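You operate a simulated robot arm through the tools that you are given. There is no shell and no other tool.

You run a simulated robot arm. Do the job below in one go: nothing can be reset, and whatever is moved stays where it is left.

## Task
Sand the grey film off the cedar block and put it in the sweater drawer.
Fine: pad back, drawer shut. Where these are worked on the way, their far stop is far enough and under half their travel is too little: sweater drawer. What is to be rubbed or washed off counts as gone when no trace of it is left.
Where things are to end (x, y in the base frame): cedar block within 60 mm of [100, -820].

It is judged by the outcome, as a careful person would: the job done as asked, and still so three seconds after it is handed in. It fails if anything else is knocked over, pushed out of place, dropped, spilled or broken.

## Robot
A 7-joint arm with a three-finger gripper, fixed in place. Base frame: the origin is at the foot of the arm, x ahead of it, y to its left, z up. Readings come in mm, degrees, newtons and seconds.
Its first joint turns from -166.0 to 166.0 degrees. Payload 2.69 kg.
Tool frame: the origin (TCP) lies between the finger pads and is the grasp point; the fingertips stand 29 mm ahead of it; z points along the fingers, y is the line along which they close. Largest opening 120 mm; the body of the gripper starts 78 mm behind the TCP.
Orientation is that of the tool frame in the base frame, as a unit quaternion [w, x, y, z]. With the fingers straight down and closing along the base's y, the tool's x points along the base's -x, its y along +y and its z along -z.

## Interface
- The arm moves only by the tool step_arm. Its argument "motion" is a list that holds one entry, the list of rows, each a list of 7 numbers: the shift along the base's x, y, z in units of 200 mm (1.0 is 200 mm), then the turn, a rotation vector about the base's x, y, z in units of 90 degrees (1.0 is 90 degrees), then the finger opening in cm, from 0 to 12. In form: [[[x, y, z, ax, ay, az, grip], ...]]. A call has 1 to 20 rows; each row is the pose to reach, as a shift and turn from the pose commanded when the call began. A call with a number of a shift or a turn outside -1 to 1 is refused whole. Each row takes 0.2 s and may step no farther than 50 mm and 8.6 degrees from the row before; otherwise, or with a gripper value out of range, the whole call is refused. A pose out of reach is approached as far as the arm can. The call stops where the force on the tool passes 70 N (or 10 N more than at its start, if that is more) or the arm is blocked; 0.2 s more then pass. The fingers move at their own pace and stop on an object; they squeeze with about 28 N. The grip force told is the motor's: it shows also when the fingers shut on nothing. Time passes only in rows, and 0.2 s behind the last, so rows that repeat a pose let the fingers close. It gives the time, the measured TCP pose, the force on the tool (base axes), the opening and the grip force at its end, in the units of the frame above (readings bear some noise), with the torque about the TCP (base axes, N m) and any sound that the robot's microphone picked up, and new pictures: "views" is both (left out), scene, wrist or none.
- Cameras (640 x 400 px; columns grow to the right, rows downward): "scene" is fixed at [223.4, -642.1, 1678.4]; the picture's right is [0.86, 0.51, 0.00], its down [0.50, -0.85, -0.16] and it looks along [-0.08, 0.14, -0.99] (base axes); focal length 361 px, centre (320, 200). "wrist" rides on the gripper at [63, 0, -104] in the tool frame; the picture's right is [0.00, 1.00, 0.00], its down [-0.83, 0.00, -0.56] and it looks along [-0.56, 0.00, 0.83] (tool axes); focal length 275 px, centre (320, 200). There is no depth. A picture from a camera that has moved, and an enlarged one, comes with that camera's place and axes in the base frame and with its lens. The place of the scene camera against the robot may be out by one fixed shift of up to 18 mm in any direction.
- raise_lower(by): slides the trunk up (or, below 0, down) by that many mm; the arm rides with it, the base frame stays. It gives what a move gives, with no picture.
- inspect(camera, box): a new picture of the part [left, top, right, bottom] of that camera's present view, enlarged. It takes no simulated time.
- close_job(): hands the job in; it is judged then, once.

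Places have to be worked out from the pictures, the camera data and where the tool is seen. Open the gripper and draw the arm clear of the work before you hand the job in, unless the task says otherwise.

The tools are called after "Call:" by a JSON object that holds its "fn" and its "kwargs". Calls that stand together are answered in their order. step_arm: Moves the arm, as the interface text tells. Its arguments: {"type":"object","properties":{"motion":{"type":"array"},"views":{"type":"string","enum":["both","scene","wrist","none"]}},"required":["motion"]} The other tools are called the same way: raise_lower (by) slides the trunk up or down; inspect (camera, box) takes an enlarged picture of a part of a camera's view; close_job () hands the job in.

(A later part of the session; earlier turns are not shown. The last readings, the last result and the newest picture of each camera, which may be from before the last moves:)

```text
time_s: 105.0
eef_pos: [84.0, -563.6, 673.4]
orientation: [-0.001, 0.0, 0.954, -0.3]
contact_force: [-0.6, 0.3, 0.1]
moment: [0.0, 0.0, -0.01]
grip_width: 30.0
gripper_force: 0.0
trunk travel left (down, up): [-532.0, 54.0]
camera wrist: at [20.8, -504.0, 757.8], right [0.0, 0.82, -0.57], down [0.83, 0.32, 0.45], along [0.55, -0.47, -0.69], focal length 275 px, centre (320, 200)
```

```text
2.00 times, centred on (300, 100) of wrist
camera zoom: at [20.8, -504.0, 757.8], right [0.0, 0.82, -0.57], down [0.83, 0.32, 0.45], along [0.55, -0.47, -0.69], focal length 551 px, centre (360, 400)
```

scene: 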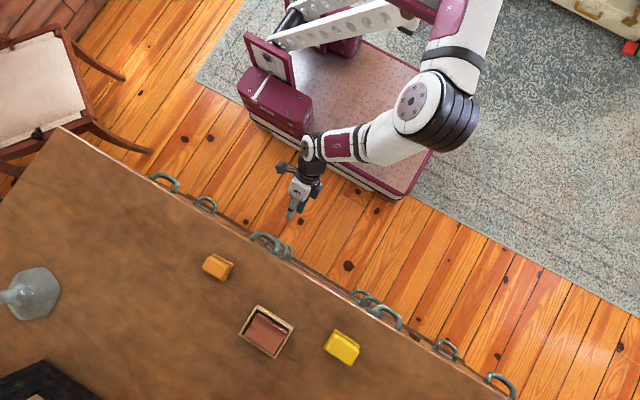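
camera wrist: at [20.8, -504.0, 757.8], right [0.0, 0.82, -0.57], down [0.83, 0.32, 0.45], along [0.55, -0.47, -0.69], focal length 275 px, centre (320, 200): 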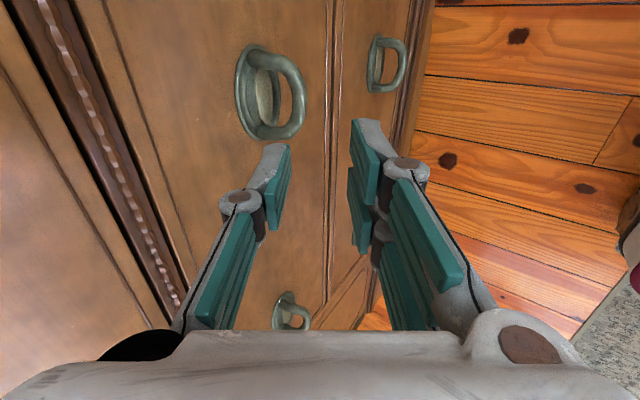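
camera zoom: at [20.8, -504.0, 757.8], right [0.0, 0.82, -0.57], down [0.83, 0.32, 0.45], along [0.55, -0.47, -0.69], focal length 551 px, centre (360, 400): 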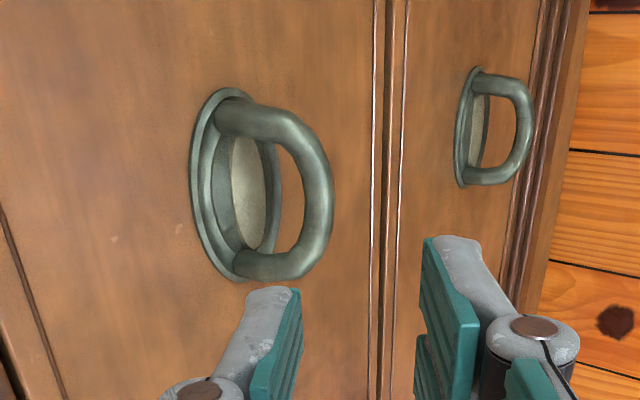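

Second handle's bar ≈ (83,-666,557). I move to 50 mm short of it along the tool axis and check.

Call:
{"fn": "step_arm", "kwargs": {"motion": [[[0, -0.16, -0.16, 0, 0, 0, 3], [0, -0.28, -0.27, 0, 0, 0, 3], [0, -0.385, -0.397, 0, 0, 0, 3], [0, -0.385, -0.397, 0, 0, 0, 3]]], "views": "wrist"}}

Call:
{"fn": "inspect", "kwargs": {"camera": "wrist", "box": [180, 60, 420, 260]}}

```text
time_s: 106.0
eef_pos: [85.5, -639.2, 595.9]
orientation: [-0.002, 0.001, 0.954, -0.299]
contact_force: [0.0, -0.1, -1.0]
moment: [0.01, -0.02, -0.02]
grip_width: 30.2
gripper_force: 0.0
trunk travel left (down, up): [-532.0, 54.0]
camera wrist: at [22.0, -580.9, 681.0], right [0.0, 0.82, -0.57], down [0.83, 0.32, 0.45], along [0.55, -0.47, -0.69], focal length 275 px, centre (320, 200)
```

wrist: 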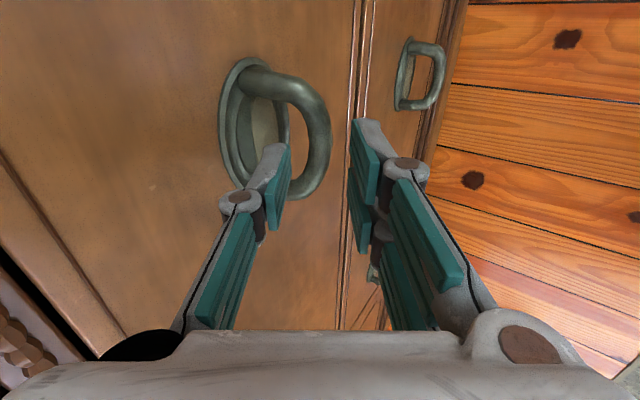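

```text
2.00 times, centred on (300, 160) of wrist
camera zoom: at [22.0, -580.9, 681.0], right [0.0, 0.82, -0.57], down [0.83, 0.32, 0.45], along [0.55, -0.47, -0.69], focal length 551 px, centre (360, 280)
```

zoom: 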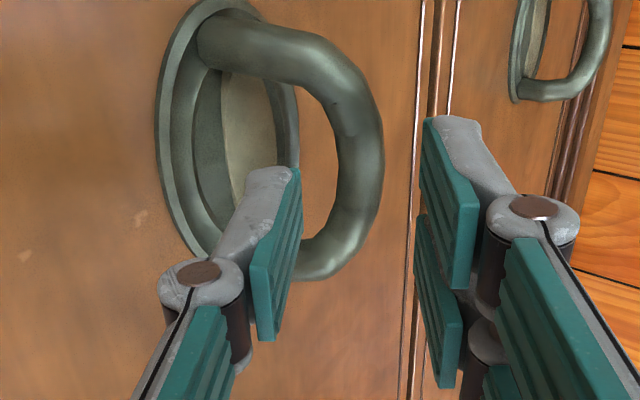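

Alignment matches the first handle. I advance 30 mm along the axis and close on the bar.

Call:
{"fn": "step_arm", "kwargs": {"motion": [[[-0.005, -0.03, -0.043, 0, 0, 0, 3], [-0.005, -0.06, -0.086, 0, 0, 0, 3], [-0.005, -0.086, -0.123, 0, 0, 0, 3], [-0.005, -0.086, -0.123, 0, 0, 0, 3], [-0.005, -0.086, -0.123, 0, 0, 0, 2], [-0.005, -0.086, -0.123, 0, 0, 0, 1], [-0.005, -0.086, -0.123, 0, 0, 0, 0.5], [-0.005, -0.086, -0.123, 0, 0, 0, 0.5]]], "views": "wrist"}}

```text
time_s: 107.8
eef_pos: [82.9, -658.2, 572.4]
orientation: [-0.001, 0.001, 0.954, -0.301]
contact_force: [-0.9, -5.0, 19.9]
moment: [-0.2, 0.01, -0.13]
grip_width: 13.4
gripper_force: 40.0
trunk travel left (down, up): [-532.0, 54.0]
camera wrist: at [19.8, -600.0, 657.3], right [0.0, 0.82, -0.57], down [0.83, 0.32, 0.45], along [0.55, -0.48, -0.68], focal length 275 px, centre (320, 200)
```

wrist: 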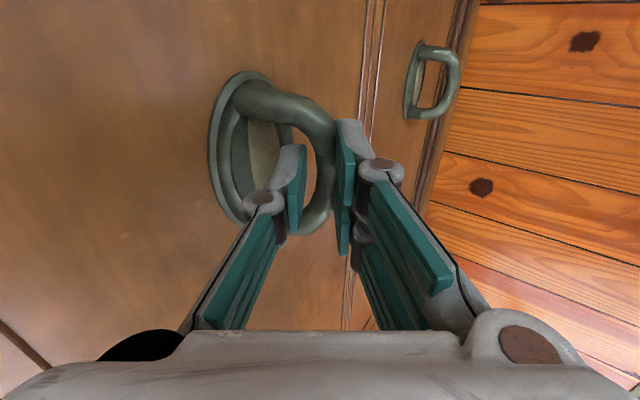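

Gripped. I ease z up 2 mm and pull in +y by 120 mm.

Call:
{"fn": "step_arm", "kwargs": {"motion": [[[0, 0.03, 0.01, 0, 0, 0, 0.5], [0, 0.08, 0.01, 0, 0, 0, 0.5], [0, 0.15, 0.01, 0, 0, 0, 0.5], [0, 0.22, 0.01, 0, 0, 0, 0.5], [0, 0.3, 0.01, 0, 0, 0, 0.5], [0, 0.38, 0.01, 0, 0, 0, 0.5], [0, 0.46, 0.01, 0, 0, 0, 0.5], [0, 0.54, 0.01, 0, 0, 0, 0.5], [0, 0.6, 0.01, 0, 0, 0, 0.5], [0, 0.6, 0.01, 0, 0, 0, 0.5]]]}}

Call:
{"fn": "inspect", "kwargs": {"camera": "scene", "box": [210, 170, 480, 360]}}

```text
time_s: 110.0
eef_pos: [82.5, -535.5, 572.3]
orientation: [-0.003, 0.001, 0.954, -0.3]
contact_force: [-7.5, 2.3, 33.4]
moment: [-0.26, 0.22, -0.31]
grip_width: 13.4
gripper_force: 39.6
trunk travel left (down, up): [-532.0, 54.0]
camera wrist: at [20.0, -476.5, 657.6], right [0.0, 0.82, -0.57], down [0.83, 0.32, 0.45], along [0.55, -0.47, -0.69], focal length 275 px, centre (320, 200)
```

scene: 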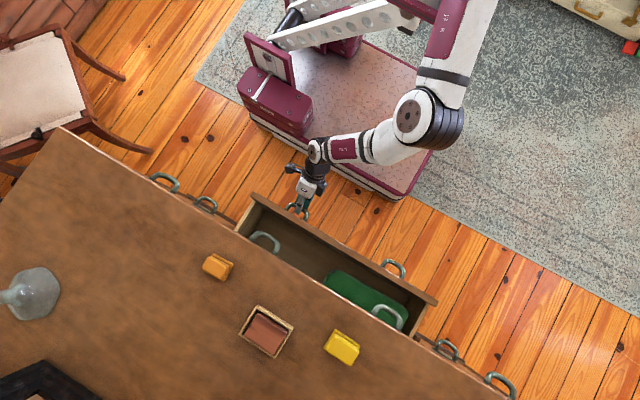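
wrist: 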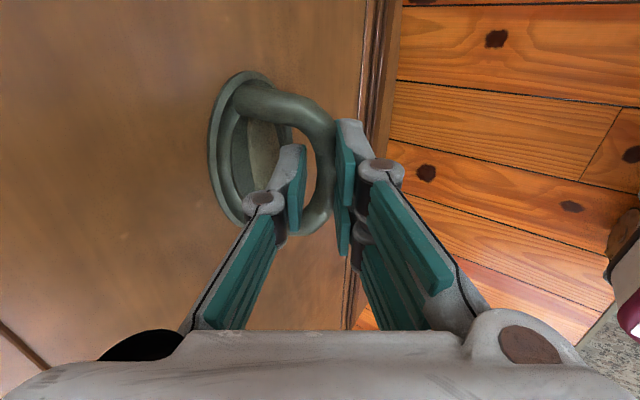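

```text
2.11 times, centred on (345, 265) of scene
camera zoom: at [223.4, -642.1, 1678.4], right [0.86, 0.51, 0.0], down [0.5, -0.85, -0.16], along [-0.08, 0.14, -0.99], focal length 760 px, centre (267, 63)
```

zoom: 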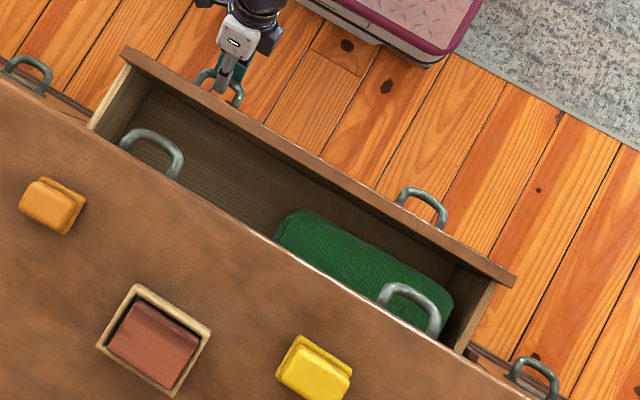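

The second drawer holds a folded green sweater on its right with the left side free — this is the sweater drawer. I relieve the vertical load and keep pulling toward its stop.

Call:
{"fn": "step_arm", "kwargs": {"motion": [[[0, 0.03, 0.015, 0, 0, 0, 0.5], [0, 0.1, 0.02, 0, 0, 0, 0.5], [0, 0.17, 0.02, 0, 0, 0, 0.5], [0, 0.24, 0.02, 0, 0, 0, 0.5], [0, 0.31, 0.02, 0, 0, 0, 0.5], [0, 0.38, 0.02, 0, 0, 0, 0.5], [0, 0.45, 0.02, 0, 0, 0, 0.5], [0, 0.52, 0.02, 0, 0, 0, 0.5], [0, 0.6, 0.02, 0, 0, 0, 0.5], [0, 0.6, 0.02, 0, 0, 0, 0.5]]]}}

```text
time_s: 112.2
eef_pos: [84.4, -416.4, 577.9]
orientation: [-0.001, 0.001, 0.954, -0.299]
contact_force: [1.0, 5.0, -20.3]
moment: [0.43, 0.05, -0.27]
grip_width: 13.7
gripper_force: 39.8
trunk travel left (down, up): [-532.0, 54.0]
camera wrist: at [21.0, -357.9, 661.3], right [0.0, 0.82, -0.57], down [0.83, 0.32, 0.45], along [0.55, -0.47, -0.69], focal length 275 px, centre (320, 200)
```

scene: 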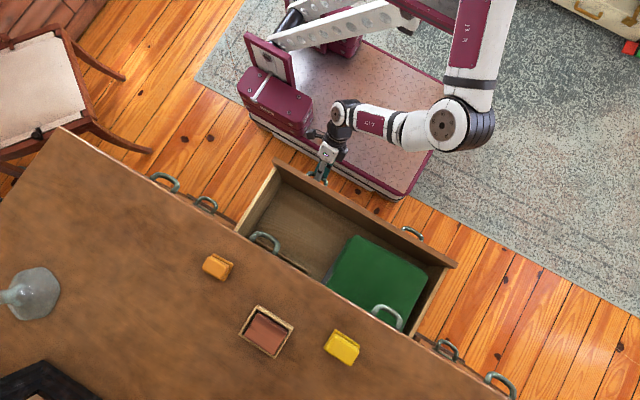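
wrist: 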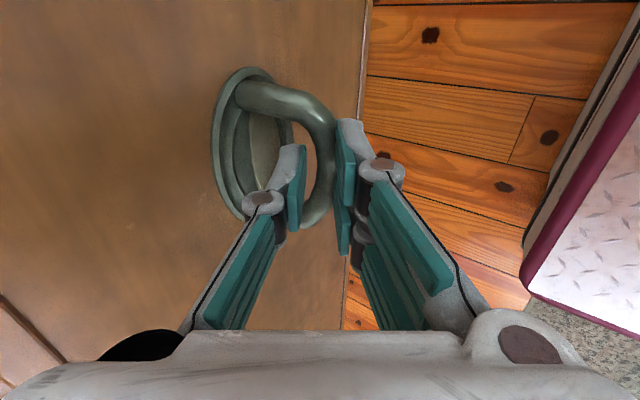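

Open 242 mm with the sweater on the right. I continue to pull to find its far stop.

Call:
{"fn": "step_arm", "kwargs": {"motion": [[[0, 0.05, -0.01, 0, 0, 0, 0.5], [0, 0.11, -0.01, 0, 0, 0, 0.5], [0, 0.17, -0.01, 0, 0, 0, 0.5], [0, 0.23, -0.01, 0, 0, 0, 0.5], [0, 0.29, -0.01, 0, 0, 0, 0.5], [0, 0.35, -0.01, 0, 0, 0, 0.5], [0, 0.4, -0.01, 0, 0, 0, 0.5]]]}}

```text
time_s: 113.8
eef_pos: [83.5, -337.6, 575.4]
orientation: [-0.001, -0.001, 0.954, -0.301]
contact_force: [9.8, -0.4, 51.3]
moment: [-0.65, -0.14, 0.22]
grip_width: 13.6
gripper_force: 40.0
trunk travel left (down, up): [-532.0, 54.0]
camera wrist: at [20.6, -278.4, 659.5], right [0.0, 0.82, -0.57], down [0.83, 0.32, 0.45], along [0.55, -0.48, -0.68], focal length 275 px, centre (320, 200)
```

scene: 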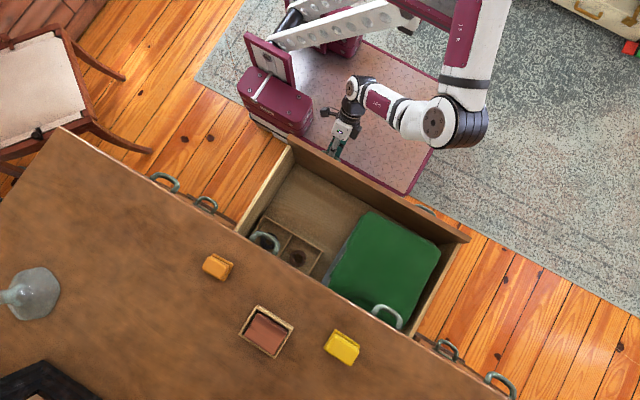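
wrist: 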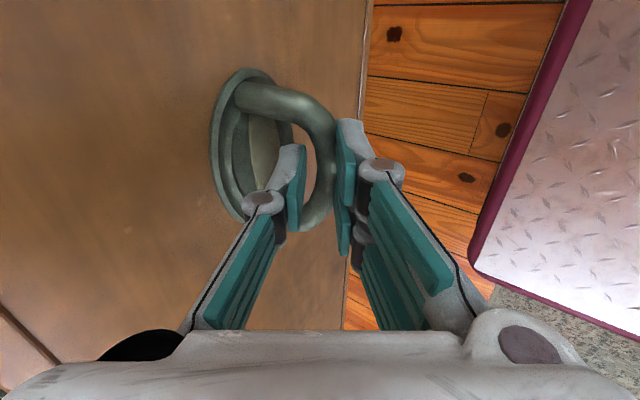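

Open ~320 mm now, well beyond half, with free space at the left front where the block must go and a divider box behind. I relieve the load, release the handle, back out along the tool axis and rise.

Call:
{"fn": "step_arm", "kwargs": {"motion": [[[0, 0, 0.012, 0, 0, 0, 0.5], [0, 0, 0.02, 0, 0, 0, 1], [0, 0, 0.02, 0, 0, 0, 2], [0, 0, 0.02, 0, 0, 0, 3], [0, 0, 0.02, 0, 0, 0, 3], [0, 0.05, 0.09, 0, 0, 0, 3], [0, 0.1, 0.161, 0, 0, 0, 3], [0, 0.15, 0.234, 0, 0, 0, 3], [0, 0.17, 0.4, 0, 0, 0, 3], [0, 0.17, 0.6, 0, 0, 0, 3], [0, 0.17, 0.8, 0, 0, 0, 3]]]}}

```text
time_s: 116.2
eef_pos: [83.6, -301.7, 733.7]
orientation: [-0.002, 0.0, 0.954, -0.299]
contact_force: [-0.3, 0.3, 0.0]
moment: [0.0, 0.01, -0.01]
grip_width: 29.8
gripper_force: 0.1
trunk travel left (down, up): [-532.0, 54.0]
camera wrist: at [20.2, -243.7, 818.3], right [0.0, 0.82, -0.57], down [0.83, 0.32, 0.45], along [0.55, -0.47, -0.69], focal length 275 px, centre (320, 200)
```

scene: 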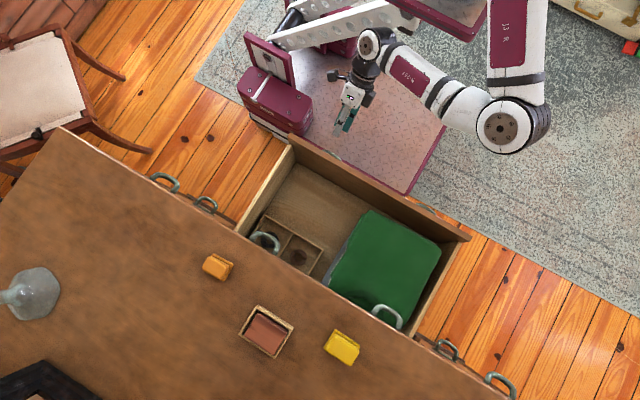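
wrist: 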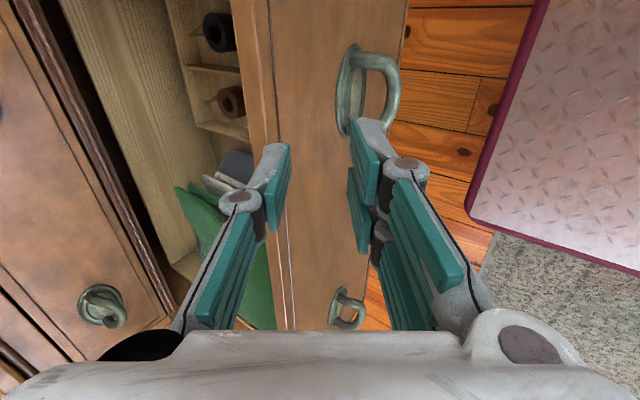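

The block must end near (100,-500) while the drawer is open 320 mm. I now raise the arm, bring the tool vertical, then turn to the yaw for gripping the block along x.

Call:
{"fn": "step_arm", "kwargs": {"motion": [[[0, 0, 0.2, 0.09, 0, 0, 6], [0, 0, 0.4, 0.18, 0, 0, 8], [0, 0, 0.6, 0.27, 0, 0, 10], [0, -0.1, 0.8, 0.36, 0, 0, 11], [0, -0.25, 1, 0.389, 0, 0, 11], [0, -0.45, 1, 0.389, 0, 0, 11], [0, -0.65, 1, 0.389, 0, 0, 11]]], "views": "none"}}

Call:
{"fn": "step_arm", "kwargs": {"motion": [[[0.05, -0.1, 0.1, 0, 0, -0.09, 11], [0.1, -0.2, 0.2, 0, 0, -0.18, 11], [0.15, -0.3, 0.3, 0, 0, -0.27, 11], [0.2, -0.4, 0.4, 0, 0, -0.36, 11], [0.3, -0.5, 0.5, 0, 0, -0.45, 11], [0.4, -0.6, 0.6, 0, 0, -0.54, 11], [0.5, -0.7, 0.7, 0, 0, -0.63, 11], [0.55, -0.8, 0.75, 0, 0, -0.72, 11], [0.55, -0.9, 0.75, 0, 0, -0.81, 11], [0.55, -0.95, 0.75, 0, 0, -0.9, 11], [0.55, -0.95, 0.75, 0, 0, -0.98, 11], [0.55, -0.95, 0.75, 0, 0, -1, 11]]]}}

```text
time_s: 117.8
eef_pos: [81.6, -431.7, 934.7]
orientation: [-0.003, 0.001, 1.0, 0.001]
contact_force: [0.6, -0.3, 0.2]
moment: [-0.01, -0.01, -0.01]
grip_width: 110.1
gripper_force: 0.0
trunk travel left (down, up): [-532.0, 54.0]
```

```text
time_s: 120.4
eef_pos: [192.6, -623.1, 1084.3]
orientation: [0.0, 0.708, 0.706, 0.002]
contact_force: [-0.4, -0.2, 0.0]
moment: [0.02, 0.0, 0.02]
grip_width: 110.1
gripper_force: 0.0
trunk travel left (down, up): [-532.0, 54.0]
camera wrist: at [191.7, -560.7, 1187.7], right [1.0, 0.0, 0.0], down [0.0, -0.83, 0.55], along [0.0, -0.55, -0.83], focal length 275 px, centre (320, 200)
```

scene: 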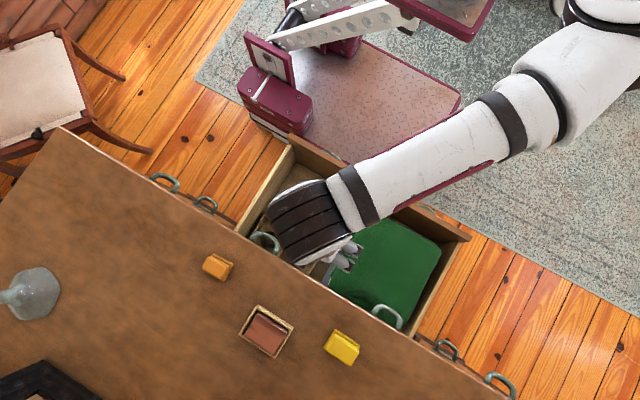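
wrist: 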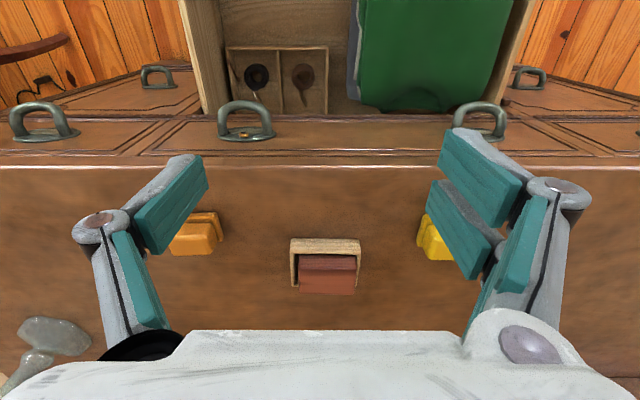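

Good view of block and drawer. I zoom on the block to confirm it's clean and refine its position.

Call:
{"fn": "inspect", "kwargs": {"camera": "wrist", "box": [270, 220, 390, 310]}}

Call:
{"fn": "inspect", "kwargs": {"camera": "wrist", "box": [180, 0, 540, 150]}}

```text
4.44 times, centred on (330, 265) of wrist
camera zoom: at [191.7, -560.7, 1187.7], right [1.0, 0.0, 0.0], down [0.0, -0.83, 0.55], along [0.0, -0.55, -0.83], focal length 1224 px, centre (276, -89)
```

zoom: 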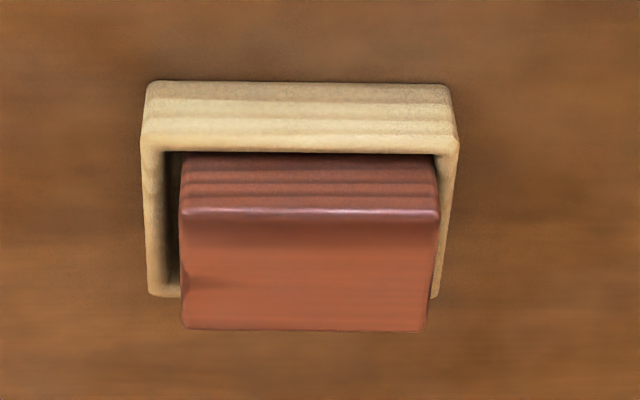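

```text
1.78 times, centred on (360, 75) of wrist
camera zoom: at [191.7, -560.7, 1187.7], right [1.0, 0.0, 0.0], down [0.0, -0.83, 0.55], along [0.0, -0.55, -0.83], focal length 489 px, centre (249, 422)
```

zoom: 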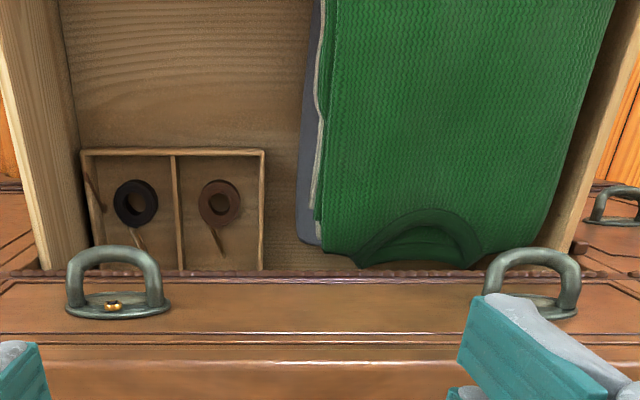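

Block is clean; centre ≈ (200,-824). I tilt 30° and move over it with the fingers open.

Call:
{"fn": "step_arm", "kwargs": {"motion": [[[0.01, -0.15, 0, -0.08, 0, 0, 9.5], [0.02, -0.33, 0, -0.17, 0, 0, 9.5], [0.03, -0.53, 0, -0.26, 0, 0, 9.5], [0.04, -0.73, 0, -0.333, 0, 0, 9.5], [0.04, -0.9, -0.1, -0.333, 0, 0, 9.5], [0.04, -0.96, -0.25, -0.333, 0, 0, 9.5], [0.04, -0.96, -0.3, -0.333, 0, 0, 9.5], [0.04, -0.96, -0.3, -0.333, 0, 0, 9.5]]]}}

Call:
{"fn": "inspect", "kwargs": {"camera": "wrist", "box": [180, 0, 460, 200]}}

```text
time_s: 122.2
eef_pos: [202.2, -814.9, 1022.4]
orientation: [0.183, 0.684, 0.683, -0.182]
contact_force: [0.2, 0.6, -0.4]
moment: [0.01, -0.01, 0.01]
grip_width: 95.0
gripper_force: 0.1
trunk travel left (down, up): [-532.0, 54.0]
camera wrist: at [200.6, -708.8, 1081.6], right [1.0, 0.0, 0.0], down [0.0, -0.45, 0.9], along [0.0, -0.9, -0.45], focal length 275 px, centre (320, 200)
```

scene: 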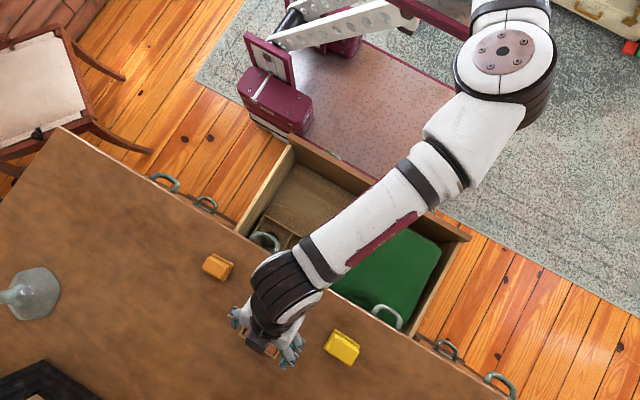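
wrist: 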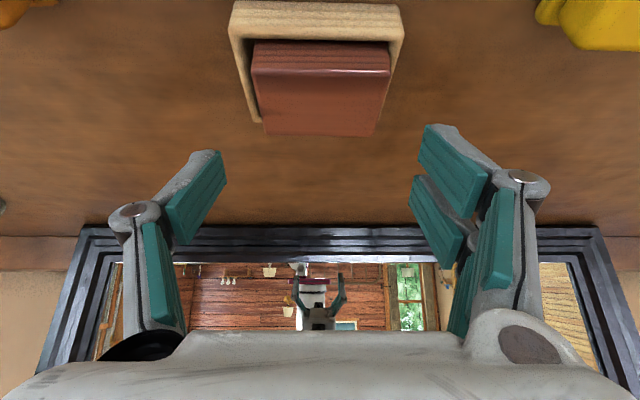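

```text
2.00 times, centred on (320, 100) of wrist
camera zoom: at [200.6, -708.8, 1081.6], right [1.0, 0.0, 0.0], down [0.0, -0.45, 0.9], along [0.0, -0.9, -0.45], focal length 551 px, centre (320, 400)
```

zoom: 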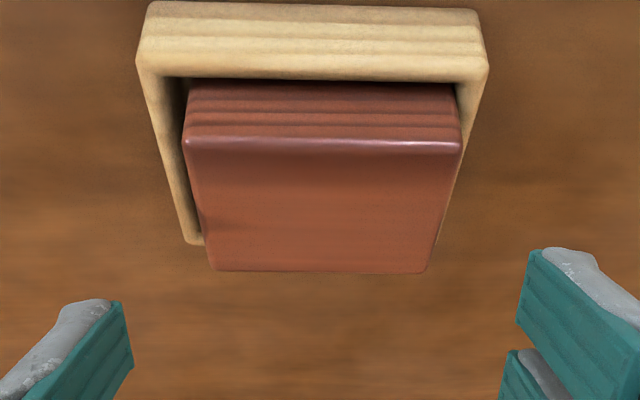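

Triangulating: block top z≈970.5, x 169–234, y -797…-843; tray wall top ≈948. I descend to TCP (201.5,-811,987) so fingertips stay above the tray walls, then close.

Call:
{"fn": "step_arm", "kwargs": {"motion": [[[-0.003, 0.02, -0.06, 0, 0, 0, 9.5], [-0.003, 0.02, -0.12, 0, 0, 0, 9.5], [-0.003, 0.02, -0.16, 0, 0, 0, 9.5], [-0.003, 0.02, -0.177, 0, 0, 0, 9.5], [-0.003, 0.02, -0.177, 0, 0, 0, 9.5]]], "views": "wrist"}}

Call:
{"fn": "inspect", "kwargs": {"camera": "wrist", "box": [180, 20, 460, 220]}}

```text
time_s: 123.4
eef_pos: [200.4, -810.8, 988.2]
orientation: [0.183, 0.683, 0.684, -0.181]
contact_force: [-0.3, 0.3, 0.1]
moment: [-0.03, -0.03, 0.01]
grip_width: 95.0
gripper_force: 0.0
trunk travel left (down, up): [-532.0, 54.0]
camera wrist: at [199.7, -704.9, 1046.7], right [1.0, 0.0, 0.0], down [0.0, -0.45, 0.9], along [0.0, -0.9, -0.45], focal length 275 px, centre (320, 200)
```

wrist: 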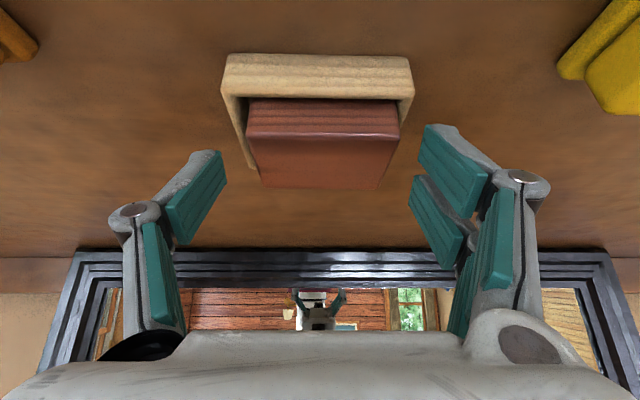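

```text
2.00 times, centred on (320, 120) of wrist
camera zoom: at [199.7, -704.9, 1046.7], right [1.0, 0.0, 0.0], down [0.0, -0.45, 0.9], along [0.0, -0.9, -0.45], focal length 551 px, centre (320, 360)
```

zoom: 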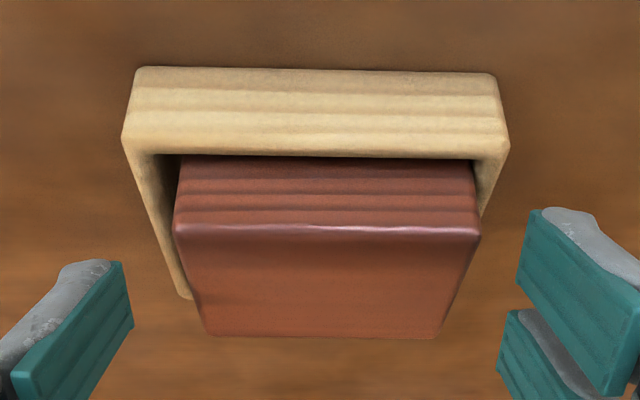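

Fingers straddle the exposed part of the block. I close on it and test-lift slowly.

Call:
{"fn": "step_arm", "kwargs": {"motion": [[[0.003, -0.01, -0.003, 0, 0, 0, 8], [0.003, -0.01, -0.003, 0, 0, 0, 6.5], [0.003, -0.01, -0.003, 0, 0, 0, 5], [0.003, -0.01, -0.003, 0, 0, 0, 5], [0.003, -0.01, -0.003, 0, 0, 0, 5]]], "views": "none"}}

Call:
{"fn": "step_arm", "kwargs": {"motion": [[[0, 0, 0.015, 0, 0, 0, 5], [0, 0, 0.03, 0, 0, 0, 5], [0, 0, 0.05, 0, 0, 0, 5], [0, 0, 0.05, 0, 0, 0, 5]]], "views": "wrist"}}

```text
time_s: 124.6
eef_pos: [201.2, -812.9, 988.2]
orientation: [0.184, 0.682, 0.684, -0.18]
contact_force: [-0.4, -0.4, 0.7]
moment: [-0.01, -0.09, 0.01]
grip_width: 67.3
gripper_force: 27.7
trunk travel left (down, up): [-532.0, 54.0]
```

```text
time_s: 125.6
eef_pos: [202.2, -813.2, 998.6]
orientation: [0.183, 0.682, 0.684, -0.18]
contact_force: [-0.1, 0.2, 0.1]
moment: [-0.02, 0.04, 0.0]
grip_width: 67.1
gripper_force: 27.6
trunk travel left (down, up): [-532.0, 54.0]
camera wrist: at [200.9, -706.8, 1055.9], right [1.0, 0.01, 0.0], down [0.0, -0.45, 0.9], along [0.0, -0.9, -0.45], focal length 275 px, centre (320, 200)
```

wrist: 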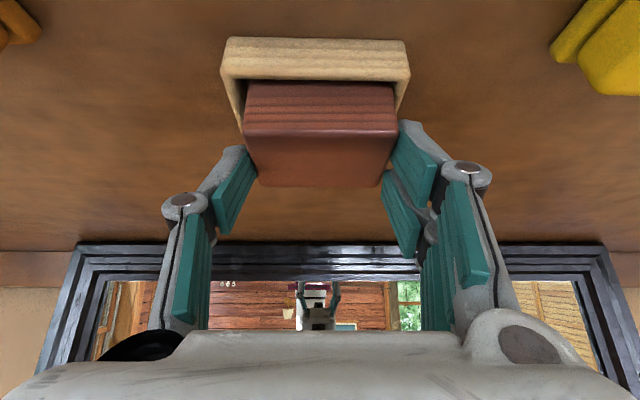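

The block lifts with the gripper. I raise it clear of the tray and carry it to a free spot near the front edge, (150,-730), where I can re-grip it with a vertical tool.

Call:
{"fn": "step_arm", "kwargs": {"motion": [[[0, 0, 0.1, 0, 0, 0, 5], [0, 0, 0.2, 0, 0, 0, 5], [0, 0.05, 0.3, 0, 0, 0, 5], [-0.1, 0.2, 0.3, 0, 0, 0, 5], [-0.2, 0.35, 0.3, 0, 0, 0, 5], [-0.26, 0.45, 0.25, 0, 0, 0, 5], [-0.26, 0.45, 0.1, 0, 0, 0, 5], [-0.26, 0.45, 0.0, 0, 0, 0, 5], [-0.26, 0.45, 0.0, 0, 0, 0, 5]]]}}

```text
time_s: 127.6
eef_pos: [149.2, -723.6, 998.8]
orientation: [0.182, 0.684, 0.683, -0.181]
contact_force: [0.0, 0.3, -0.7]
moment: [-0.03, 0.01, -0.02]
grip_width: 67.2
gripper_force: 28.0
trunk travel left (down, up): [-532.0, 54.0]
camera wrist: at [147.9, -617.6, 1056.0], right [1.0, 0.0, 0.0], down [0.0, -0.45, 0.9], along [0.0, -0.9, -0.45], focal length 275 px, centre (320, 200)
```

scene: 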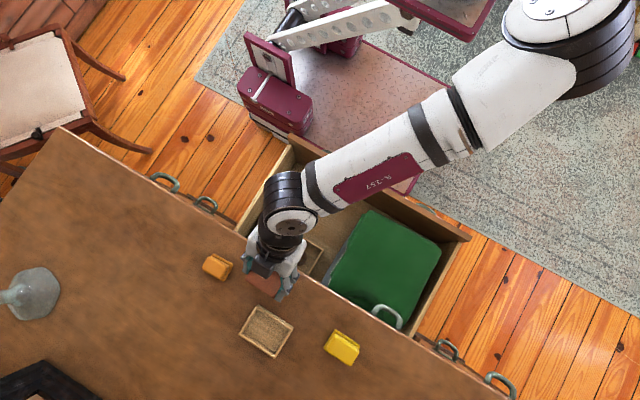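
wrist: 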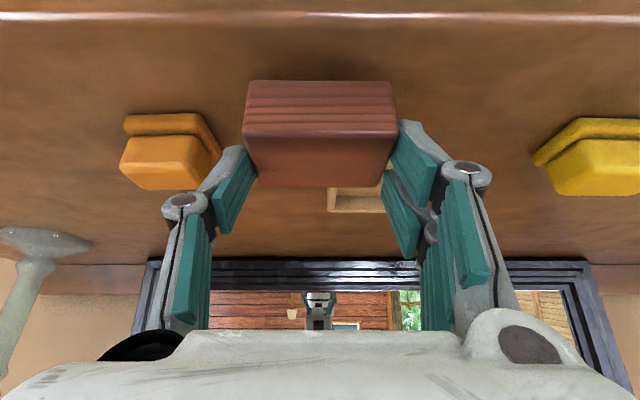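

Block held level. I lower it onto the dresser top in small steps until contact.

Call:
{"fn": "step_arm", "kwargs": {"motion": [[[0, 0, -0.03, 0, 0, 0, 5], [0, 0, -0.055, 0, 0, 0, 5], [0, 0, -0.065, 0, 0, 0, 5], [0, 0, -0.065, 0, 0, 0, 5]]], "views": "none"}}

Call:
{"fn": "step_arm", "kwargs": {"motion": [[[0, 0, -0.008, 0, 0, 0, 5], [0, 0, -0.012, 0, 0, 0, 5], [0, 0, -0.012, 0, 0, 0, 5]]], "views": "none"}}

```text
time_s: 128.6
eef_pos: [149.3, -723.8, 985.7]
orientation: [0.182, 0.684, 0.683, -0.18]
contact_force: [0.0, 0.1, -0.4]
moment: [0.01, 0.02, 0.02]
grip_width: 67.2
gripper_force: 28.1
trunk travel left (down, up): [-532.0, 54.0]
```

```text
time_s: 129.4
eef_pos: [149.8, -724.2, 983.0]
orientation: [0.182, 0.684, 0.683, -0.182]
contact_force: [0.1, -0.2, 0.1]
moment: [-0.01, 0.0, 0.03]
grip_width: 67.3
gripper_force: 28.5
trunk travel left (down, up): [-532.0, 54.0]
```

Call:
{"fn": "step_arm", "kwargs": {"motion": [[[0, 0, -0.005, 0, 0, 0, 5], [0, 0, -0.01, 0, 0, 0, 5], [0, 0, -0.01, 0, 0, 0, 5]]], "views": "wrist"}}

```text
time_s: 130.2
eef_pos: [148.5, -724.4, 981.1]
orientation: [0.184, 0.683, 0.683, -0.181]
contact_force: [-0.3, 0.7, 0.3]
moment: [0.0, 0.0, -0.01]
grip_width: 67.3
gripper_force: 27.7
trunk travel left (down, up): [-532.0, 54.0]
camera wrist: at [148.0, -617.5, 1039.0], right [1.0, 0.0, 0.0], down [0.0, -0.45, 0.9], along [0.0, -0.9, -0.45], focal length 275 px, centre (320, 200)
```

wrist: 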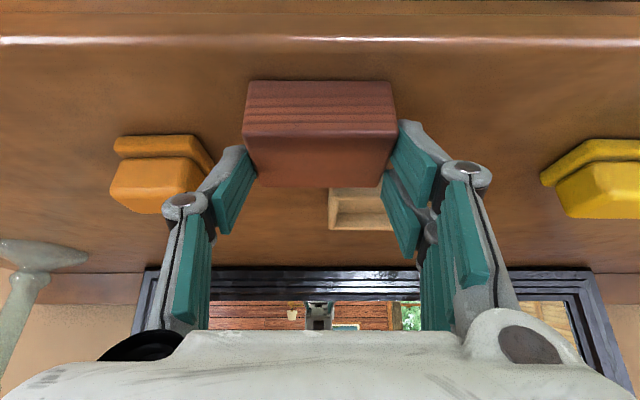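

Still free at 981 (noted without contact force); I continue down in 2 mm steps.

Call:
{"fn": "step_arm", "kwargs": {"motion": [[[0, 0, -0.01, 0, 0, 0, 5], [0, 0, -0.01, 0, 0, 0, 5]]], "views": "none"}}

Call:
{"fn": "step_arm", "kwargs": {"motion": [[[0, 0, -0.01, 0, 0, 0, 5], [0, 0, -0.01, 0, 0, 0, 5]]], "views": "none"}}

Call:
{"fn": "step_arm", "kwargs": {"motion": [[[0, 0, -0.01, 0, 0, 0, 5], [0, 0, -0.01, 0, 0, 0, 5]]], "views": "none"}}

```text
time_s: 130.8
eef_pos: [149.9, -723.6, 980.8]
orientation: [0.183, 0.683, 0.684, -0.18]
contact_force: [1.6, -0.3, 7.9]
moment: [0.01, -0.34, 0.03]
grip_width: 67.6
gripper_force: 28.2
trunk travel left (down, up): [-532.0, 54.0]
```

```text
time_s: 131.4
eef_pos: [149.9, -724.5, 979.5]
orientation: [0.184, 0.683, 0.683, -0.182]
contact_force: [2.1, 2.0, 24.1]
moment: [-0.03, -0.15, -0.06]
grip_width: 67.4
gripper_force: 27.7
trunk travel left (down, up): [-532.0, 54.0]
```

```text
time_s: 132.0
eef_pos: [148.7, -724.0, 976.3]
orientation: [0.184, 0.683, 0.683, -0.182]
contact_force: [0.7, -6.9, 25.8]
moment: [-0.49, -0.06, -0.03]
grip_width: 67.4
gripper_force: 28.5
trunk travel left (down, up): [-532.0, 54.0]
```

Contact was at ~980; the block is down and pressed slightly. I ease up, open the fingers and back away upward.

Call:
{"fn": "step_arm", "kwargs": {"motion": [[[0, 0, 0.02, 0, 0, 0, 5], [0, 0, 0.02, 0, 0, 0, 7], [0, 0, 0.02, 0, 0, 0, 9.5], [0, 0, 0.02, 0, 0, 0, 9.5], [0, 0, 0.15, 0, 0, 0, 9.5], [0, 0.05, 0.35, 0, 0, 0, 9.5], [0, 0.1, 0.5, 0, 0, 0, 9.5]]]}}

Call:
{"fn": "inspect", "kwargs": {"camera": "scene", "box": [180, 230, 380, 370]}}

```text
time_s: 133.6
eef_pos: [149.4, -702.2, 1075.4]
orientation: [0.182, 0.684, 0.683, -0.181]
contact_force: [0.6, -0.6, -0.5]
moment: [-0.02, 0.01, 0.01]
grip_width: 95.2
gripper_force: 0.0
trunk travel left (down, up): [-532.0, 54.0]
camera wrist: at [148.2, -596.1, 1134.4], right [1.0, 0.0, 0.0], down [0.0, -0.45, 0.89], along [0.0, -0.89, -0.45], focal length 275 px, centre (320, 200)
```

scene: 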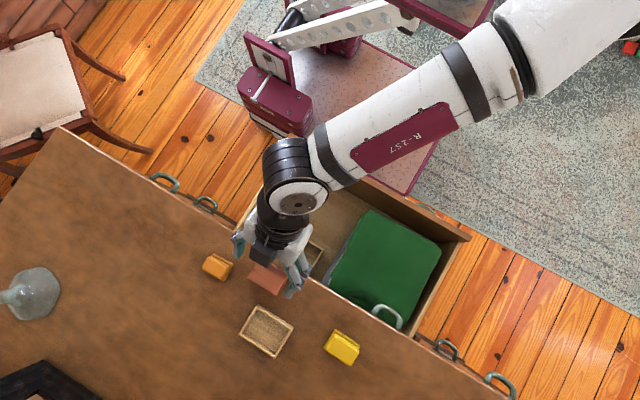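
wrist: 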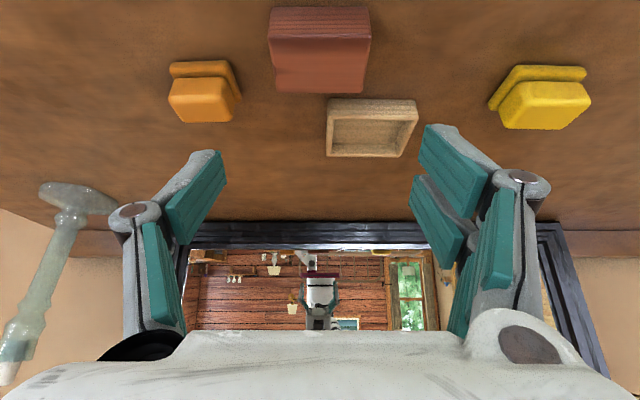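

```text
2.86 times, centred on (280, 300) of scene
camera zoom: at [223.4, -642.1, 1678.4], right [0.86, 0.51, 0.0], down [0.5, -0.85, -0.16], along [-0.08, 0.14, -0.99], focal length 1031 px, centre (434, -86)
```

zoom: 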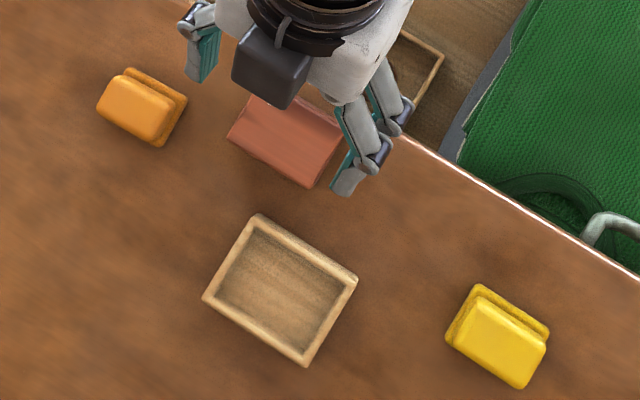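

Block rests flat at ≈(149,-731), pads and tray are in place. I bring the tool vertical above it.

Call:
{"fn": "step_arm", "kwargs": {"motion": [[[0, 0, 0, 0.09, 0, 0, 10], [0, 0, 0, 0.18, 0, 0, 10], [0, 0, 0, 0.27, 0, 0, 10], [0, 0, 0, 0.333, 0, 0, 10], [0, -0.05, -0.15, 0.333, 0, 0, 10], [0, -0.1, -0.3, 0.333, 0, 0, 10], [0, -0.14, -0.35, 0.333, 0, 0, 10], [0, -0.14, -0.35, 0.333, 0, 0, 10]]]}}

Call:
{"fn": "inspect", "kwargs": {"camera": "wrist", "box": [180, 60, 460, 240]}}

```text
time_s: 135.4
eef_pos: [150.0, -731.1, 1002.6]
orientation: [0.001, 0.707, 0.707, 0.003]
contact_force: [-0.3, 1.4, -0.8]
moment: [-0.01, -0.01, -0.03]
grip_width: 100.1
gripper_force: 0.2
trunk travel left (down, up): [-532.0, 54.0]
camera wrist: at [148.4, -668.8, 1108.1], right [1.0, 0.0, 0.0], down [0.0, -0.83, 0.55], along [0.01, -0.55, -0.83], focal length 275 px, centre (320, 200)
```

scene: 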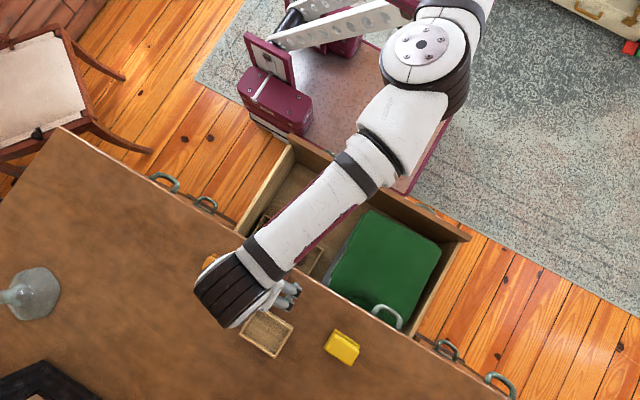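
wrist: 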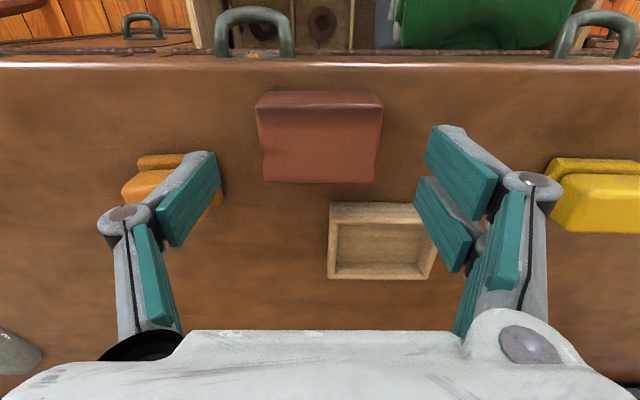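

```text
2.22 times, centred on (320, 150) of wrist
camera zoom: at [148.4, -668.8, 1108.1], right [1.0, 0.0, 0.0], down [0.0, -0.83, 0.55], along [0.01, -0.55, -0.83], focal length 612 px, centre (320, 311)
```

zoom: 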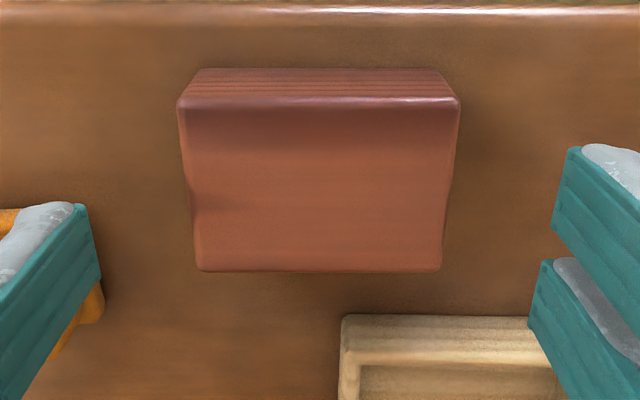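

Block centre ≈ (149.5,-729), clear of tray and pad for the fingers. I descend to z≈961 and grip it low.

Call:
{"fn": "step_arm", "kwargs": {"motion": [[[0, 0.008, -0.07, 0, 0, 0, 10], [0, 0.008, -0.14, 0, 0, 0, 10], [0, 0.008, -0.19, 0, 0, 0, 10], [0, 0.008, -0.208, 0, 0, 0, 10], [0, 0.008, -0.208, 0, 0, 0, 8], [0, 0.008, -0.208, 0, 0, 0, 6], [0, 0.008, -0.208, 0, 0, 0, 5], [0, 0.008, -0.208, 0, 0, 0, 5]]], "views": "wrist"}}

```text
time_s: 137.2
eef_pos: [149.1, -728.4, 963.9]
orientation: [0.001, 0.708, 0.707, 0.003]
contact_force: [0.2, 0.1, 0.7]
moment: [-0.02, -0.04, 0.04]
grip_width: 67.3
gripper_force: 27.5
trunk travel left (down, up): [-532.0, 54.0]
camera wrist: at [147.9, -666.5, 1067.2], right [1.0, 0.0, 0.0], down [0.0, -0.83, 0.55], along [0.0, -0.55, -0.83], focal length 275 px, centre (320, 200)
```

wrist: 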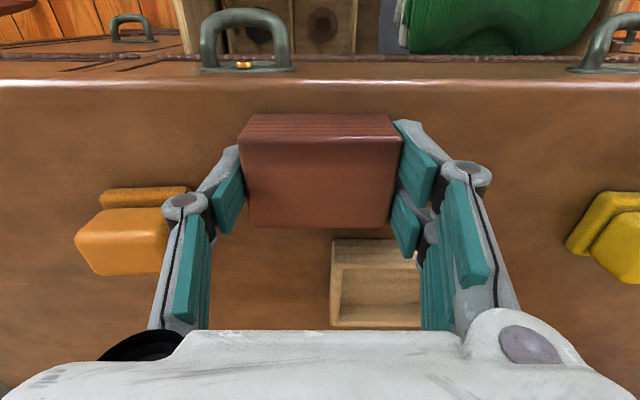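

Gripped low and firmly (67 mm). I lift and carry it over the open drawer to (100,-505).

Call:
{"fn": "step_arm", "kwargs": {"motion": [[[0, 0, 0.15, 0, 0, 0, 5], [0, 0, 0.35, 0, 0, 0, 5], [0, 0.1, 0.4, 0, 0, 0, 5], [0, 0.3, 0.4, 0, 0, 0, 5], [-0.05, 0.5, 0.4, 0, 0, 0, 5], [-0.1, 0.7, 0.4, 0, 0, 0, 5], [-0.17, 0.9, 0.4, 0, 0, 0, 5], [-0.245, 1, 0.35, 0, 0, 0, 5], [-0.245, 1, 0.2, 0, 0, 0, 5], [-0.245, 1, 0.0, 0, 0, 0, 5]]]}}

```text
time_s: 139.4
eef_pos: [101.8, -530.9, 964.4]
orientation: [0.0, 0.708, 0.707, 0.002]
contact_force: [-1.3, -0.7, -1.6]
moment: [-0.01, -0.03, -0.01]
grip_width: 67.3
gripper_force: 27.8
trunk travel left (down, up): [-532.0, 54.0]
camera wrist: at [99.7, -468.6, 1067.7], right [1.0, 0.0, 0.0], down [0.0, -0.83, 0.55], along [0.01, -0.55, -0.83], focal length 275 px, centre (320, 200)
```

scene: 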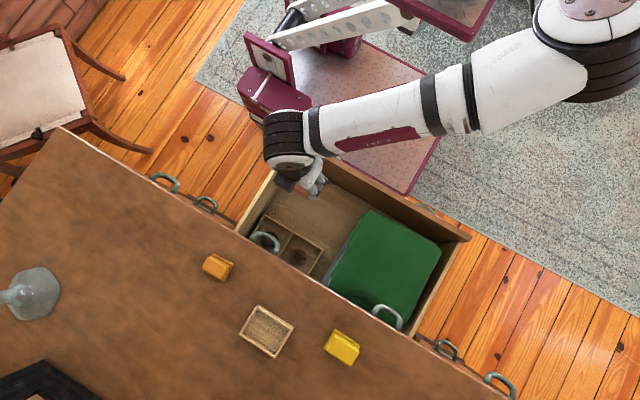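
wrist: 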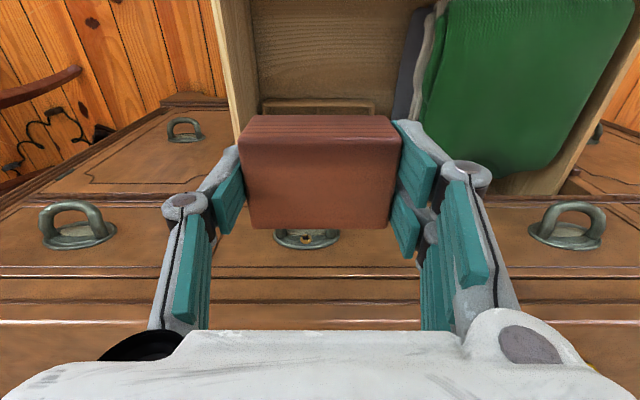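

Block is above the drawer. I lower it in stages, watching the forearm against the drawer front.

Call:
{"fn": "step_arm", "kwargs": {"motion": [[[-0.005, 0.04, -0.15, 0, 0, 0, 5], [-0.005, 0.06, -0.35, 0, 0, 0, 5], [-0.005, 0.06, -0.55, 0, 0, 0, 5], [-0.005, 0.06, -0.75, 0, 0, 0, 5], [-0.005, 0.06, -0.9, 0, 0, 0, 5], [-0.005, 0.06, -1, 0, 0, 0, 5]]]}}

```text
time_s: 140.8
eef_pos: [100.5, -516.8, 761.6]
orientation: [0.0, 0.707, 0.707, 0.003]
contact_force: [-0.9, 0.6, -0.2]
moment: [-0.02, 0.03, -0.02]
grip_width: 67.2
gripper_force: 28.4
trunk travel left (down, up): [-532.0, 54.0]
camera wrist: at [100.2, -455.2, 865.5], right [1.0, 0.0, 0.0], down [0.0, -0.83, 0.55], along [0.01, -0.55, -0.83], focal length 275 px, centre (320, 200)
```

scene: 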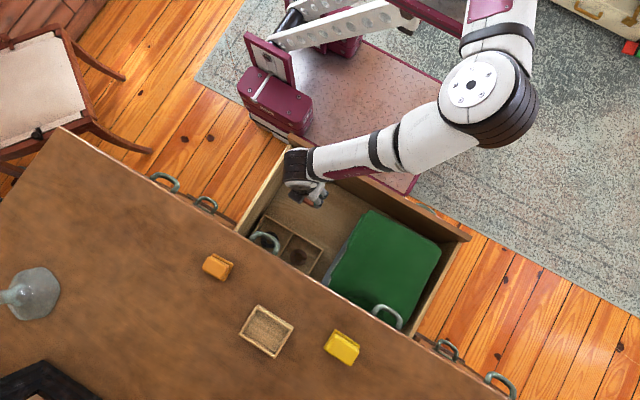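
wrist: 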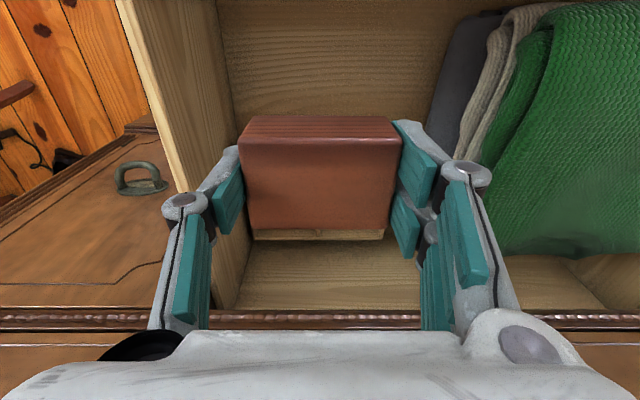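

I check the drawer's floor depth and the clearance by zooming into the wrist and scene views.

Call:
{"fn": "inspect", "kwargs": {"camera": "wrist", "box": [100, 0, 420, 320]}}

Call:
{"fn": "inspect", "kwargs": {"camera": "scene", "box": [220, 120, 480, 300]}}

```text
1.25 times, centred on (260, 160) of wrist
camera zoom: at [100.2, -455.2, 865.5], right [1.0, 0.0, 0.0], down [0.0, -0.83, 0.55], along [0.01, -0.55, -0.83], focal length 344 px, centre (395, 250)
```

zoom: 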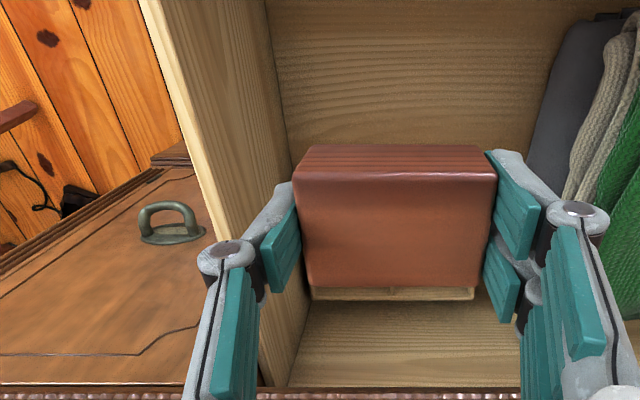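

```text
2.22 times, centred on (350, 210) of scene
camera zoom: at [223.4, -642.1, 1678.4], right [0.86, 0.51, 0.0], down [0.5, -0.85, -0.16], along [-0.08, 0.14, -0.99], focal length 802 px, centre (253, 178)
```

zoom: 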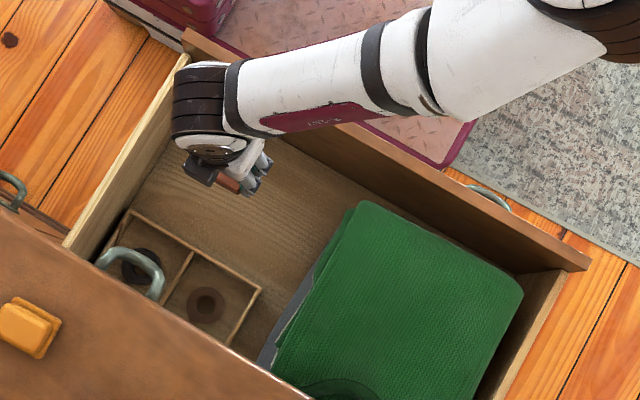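

Drawer floor is near z≈450. To keep the forearm above the drawer front I raise the trunk fully before lowering further.

Call:
{"fn": "raise_lower", "kwargs": {"by": 52}}

Call:
{"fn": "step_arm", "kwargs": {"motion": [[[0, -0.02, -0.2, 0, 0, 0, 5], [0, -0.04, -0.4, 0, 0, 0, 5], [0, -0.06, -0.6, 0, 0, 0, 5], [0, -0.06, -0.8, 0, 0, 0, 5]]]}}

```text
time_s: 141.8
eef_pos: [100.4, -517.9, 816.2]
orientation: [0.0, 0.707, 0.707, 0.001]
contact_force: [0.3, 0.0, -0.1]
moment: [0.0, 0.0, 0.01]
grip_width: 67.3
gripper_force: 28.6
trunk travel left (down, up): [-584.0, 2.0]
```

```text
time_s: 142.8
eef_pos: [98.6, -530.4, 654.4]
orientation: [0.0, 0.708, 0.707, 0.003]
contact_force: [-0.8, 0.8, -0.7]
moment: [0.01, 0.0, -0.03]
grip_width: 67.2
gripper_force: 28.1
trunk travel left (down, up): [-584.0, 2.0]
camera wrist: at [97.2, -467.5, 757.5], right [1.0, 0.0, 0.0], down [0.0, -0.83, 0.55], along [0.01, -0.55, -0.83], focal length 275 px, centre (320, 200)
```

scene: 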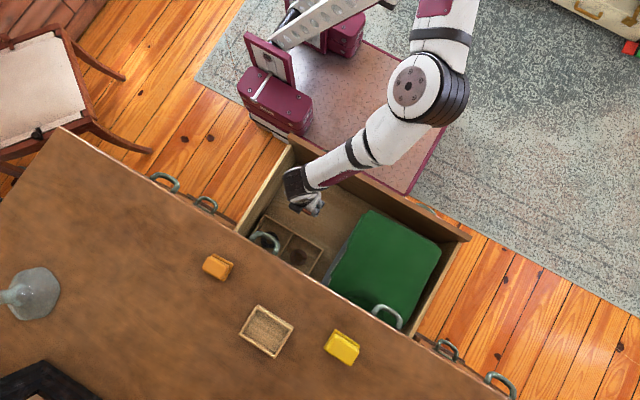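
wrist: 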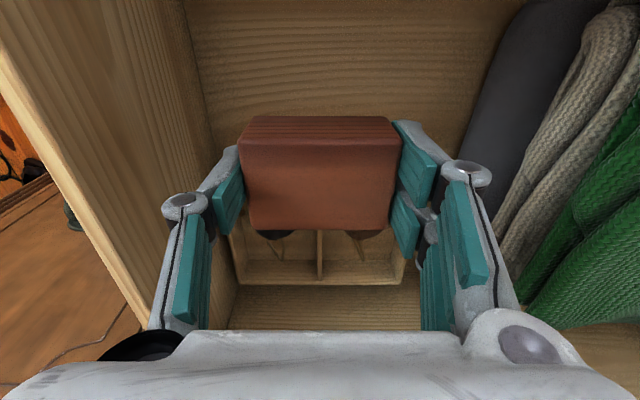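

The elbow is folding low, so the forearm would hit the drawer front if I went all the way down like this. I back up 150 mm and try turning the yaw by +45° to see whether the elbow swings up.

Call:
{"fn": "step_arm", "kwargs": {"motion": [[[0, 0, 0.2, 0, 0, 0, 5], [0, 0, 0.4, 0, 0, 0, 5], [0, 0, 0.6, 0, 0, 0, 5], [0, 0, 0.8, 0, 0, 0, 5], [0, 0, 1, 0, 0, 0, 5]]], "views": "none"}}

Call:
{"fn": "step_arm", "kwargs": {"motion": [[[0, 0, 0, 0, 0, 0.09, 5], [0, 0, 0, 0, 0, 0.18, 5], [0, 0, 0, 0, 0, 0.27, 5], [0, 0, 0, 0, 0, 0.36, 5], [0, 0, 0, 0, 0, 0.45, 5], [0, 0, 0, 0, 0, 0.5, 5]]], "views": "scene"}}

```text
time_s: 143.9
eef_pos: [97.6, -529.3, 854.2]
orientation: [-0.001, 0.707, 0.707, 0.002]
contact_force: [0.5, -0.1, -0.5]
moment: [0.03, 0.01, 0.02]
grip_width: 67.1
gripper_force: 28.4
trunk travel left (down, up): [-584.0, 2.0]
```

```text
time_s: 145.3
eef_pos: [99.0, -529.4, 855.4]
orientation: [-0.001, 0.382, 0.924, 0.003]
contact_force: [0.3, 0.7, -0.1]
moment: [0.03, 0.01, -0.04]
grip_width: 67.0
gripper_force: 27.6
trunk travel left (down, up): [-584.0, 2.0]
```

scene: 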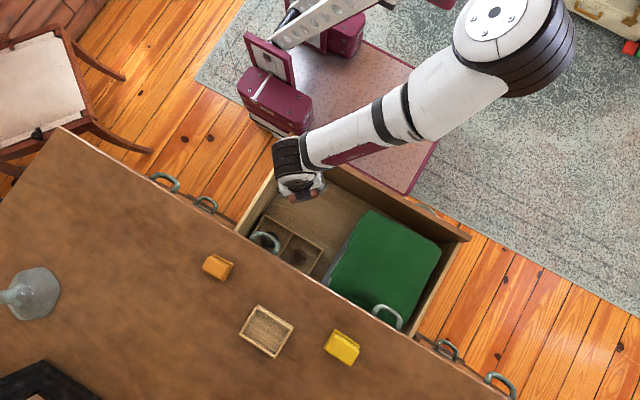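

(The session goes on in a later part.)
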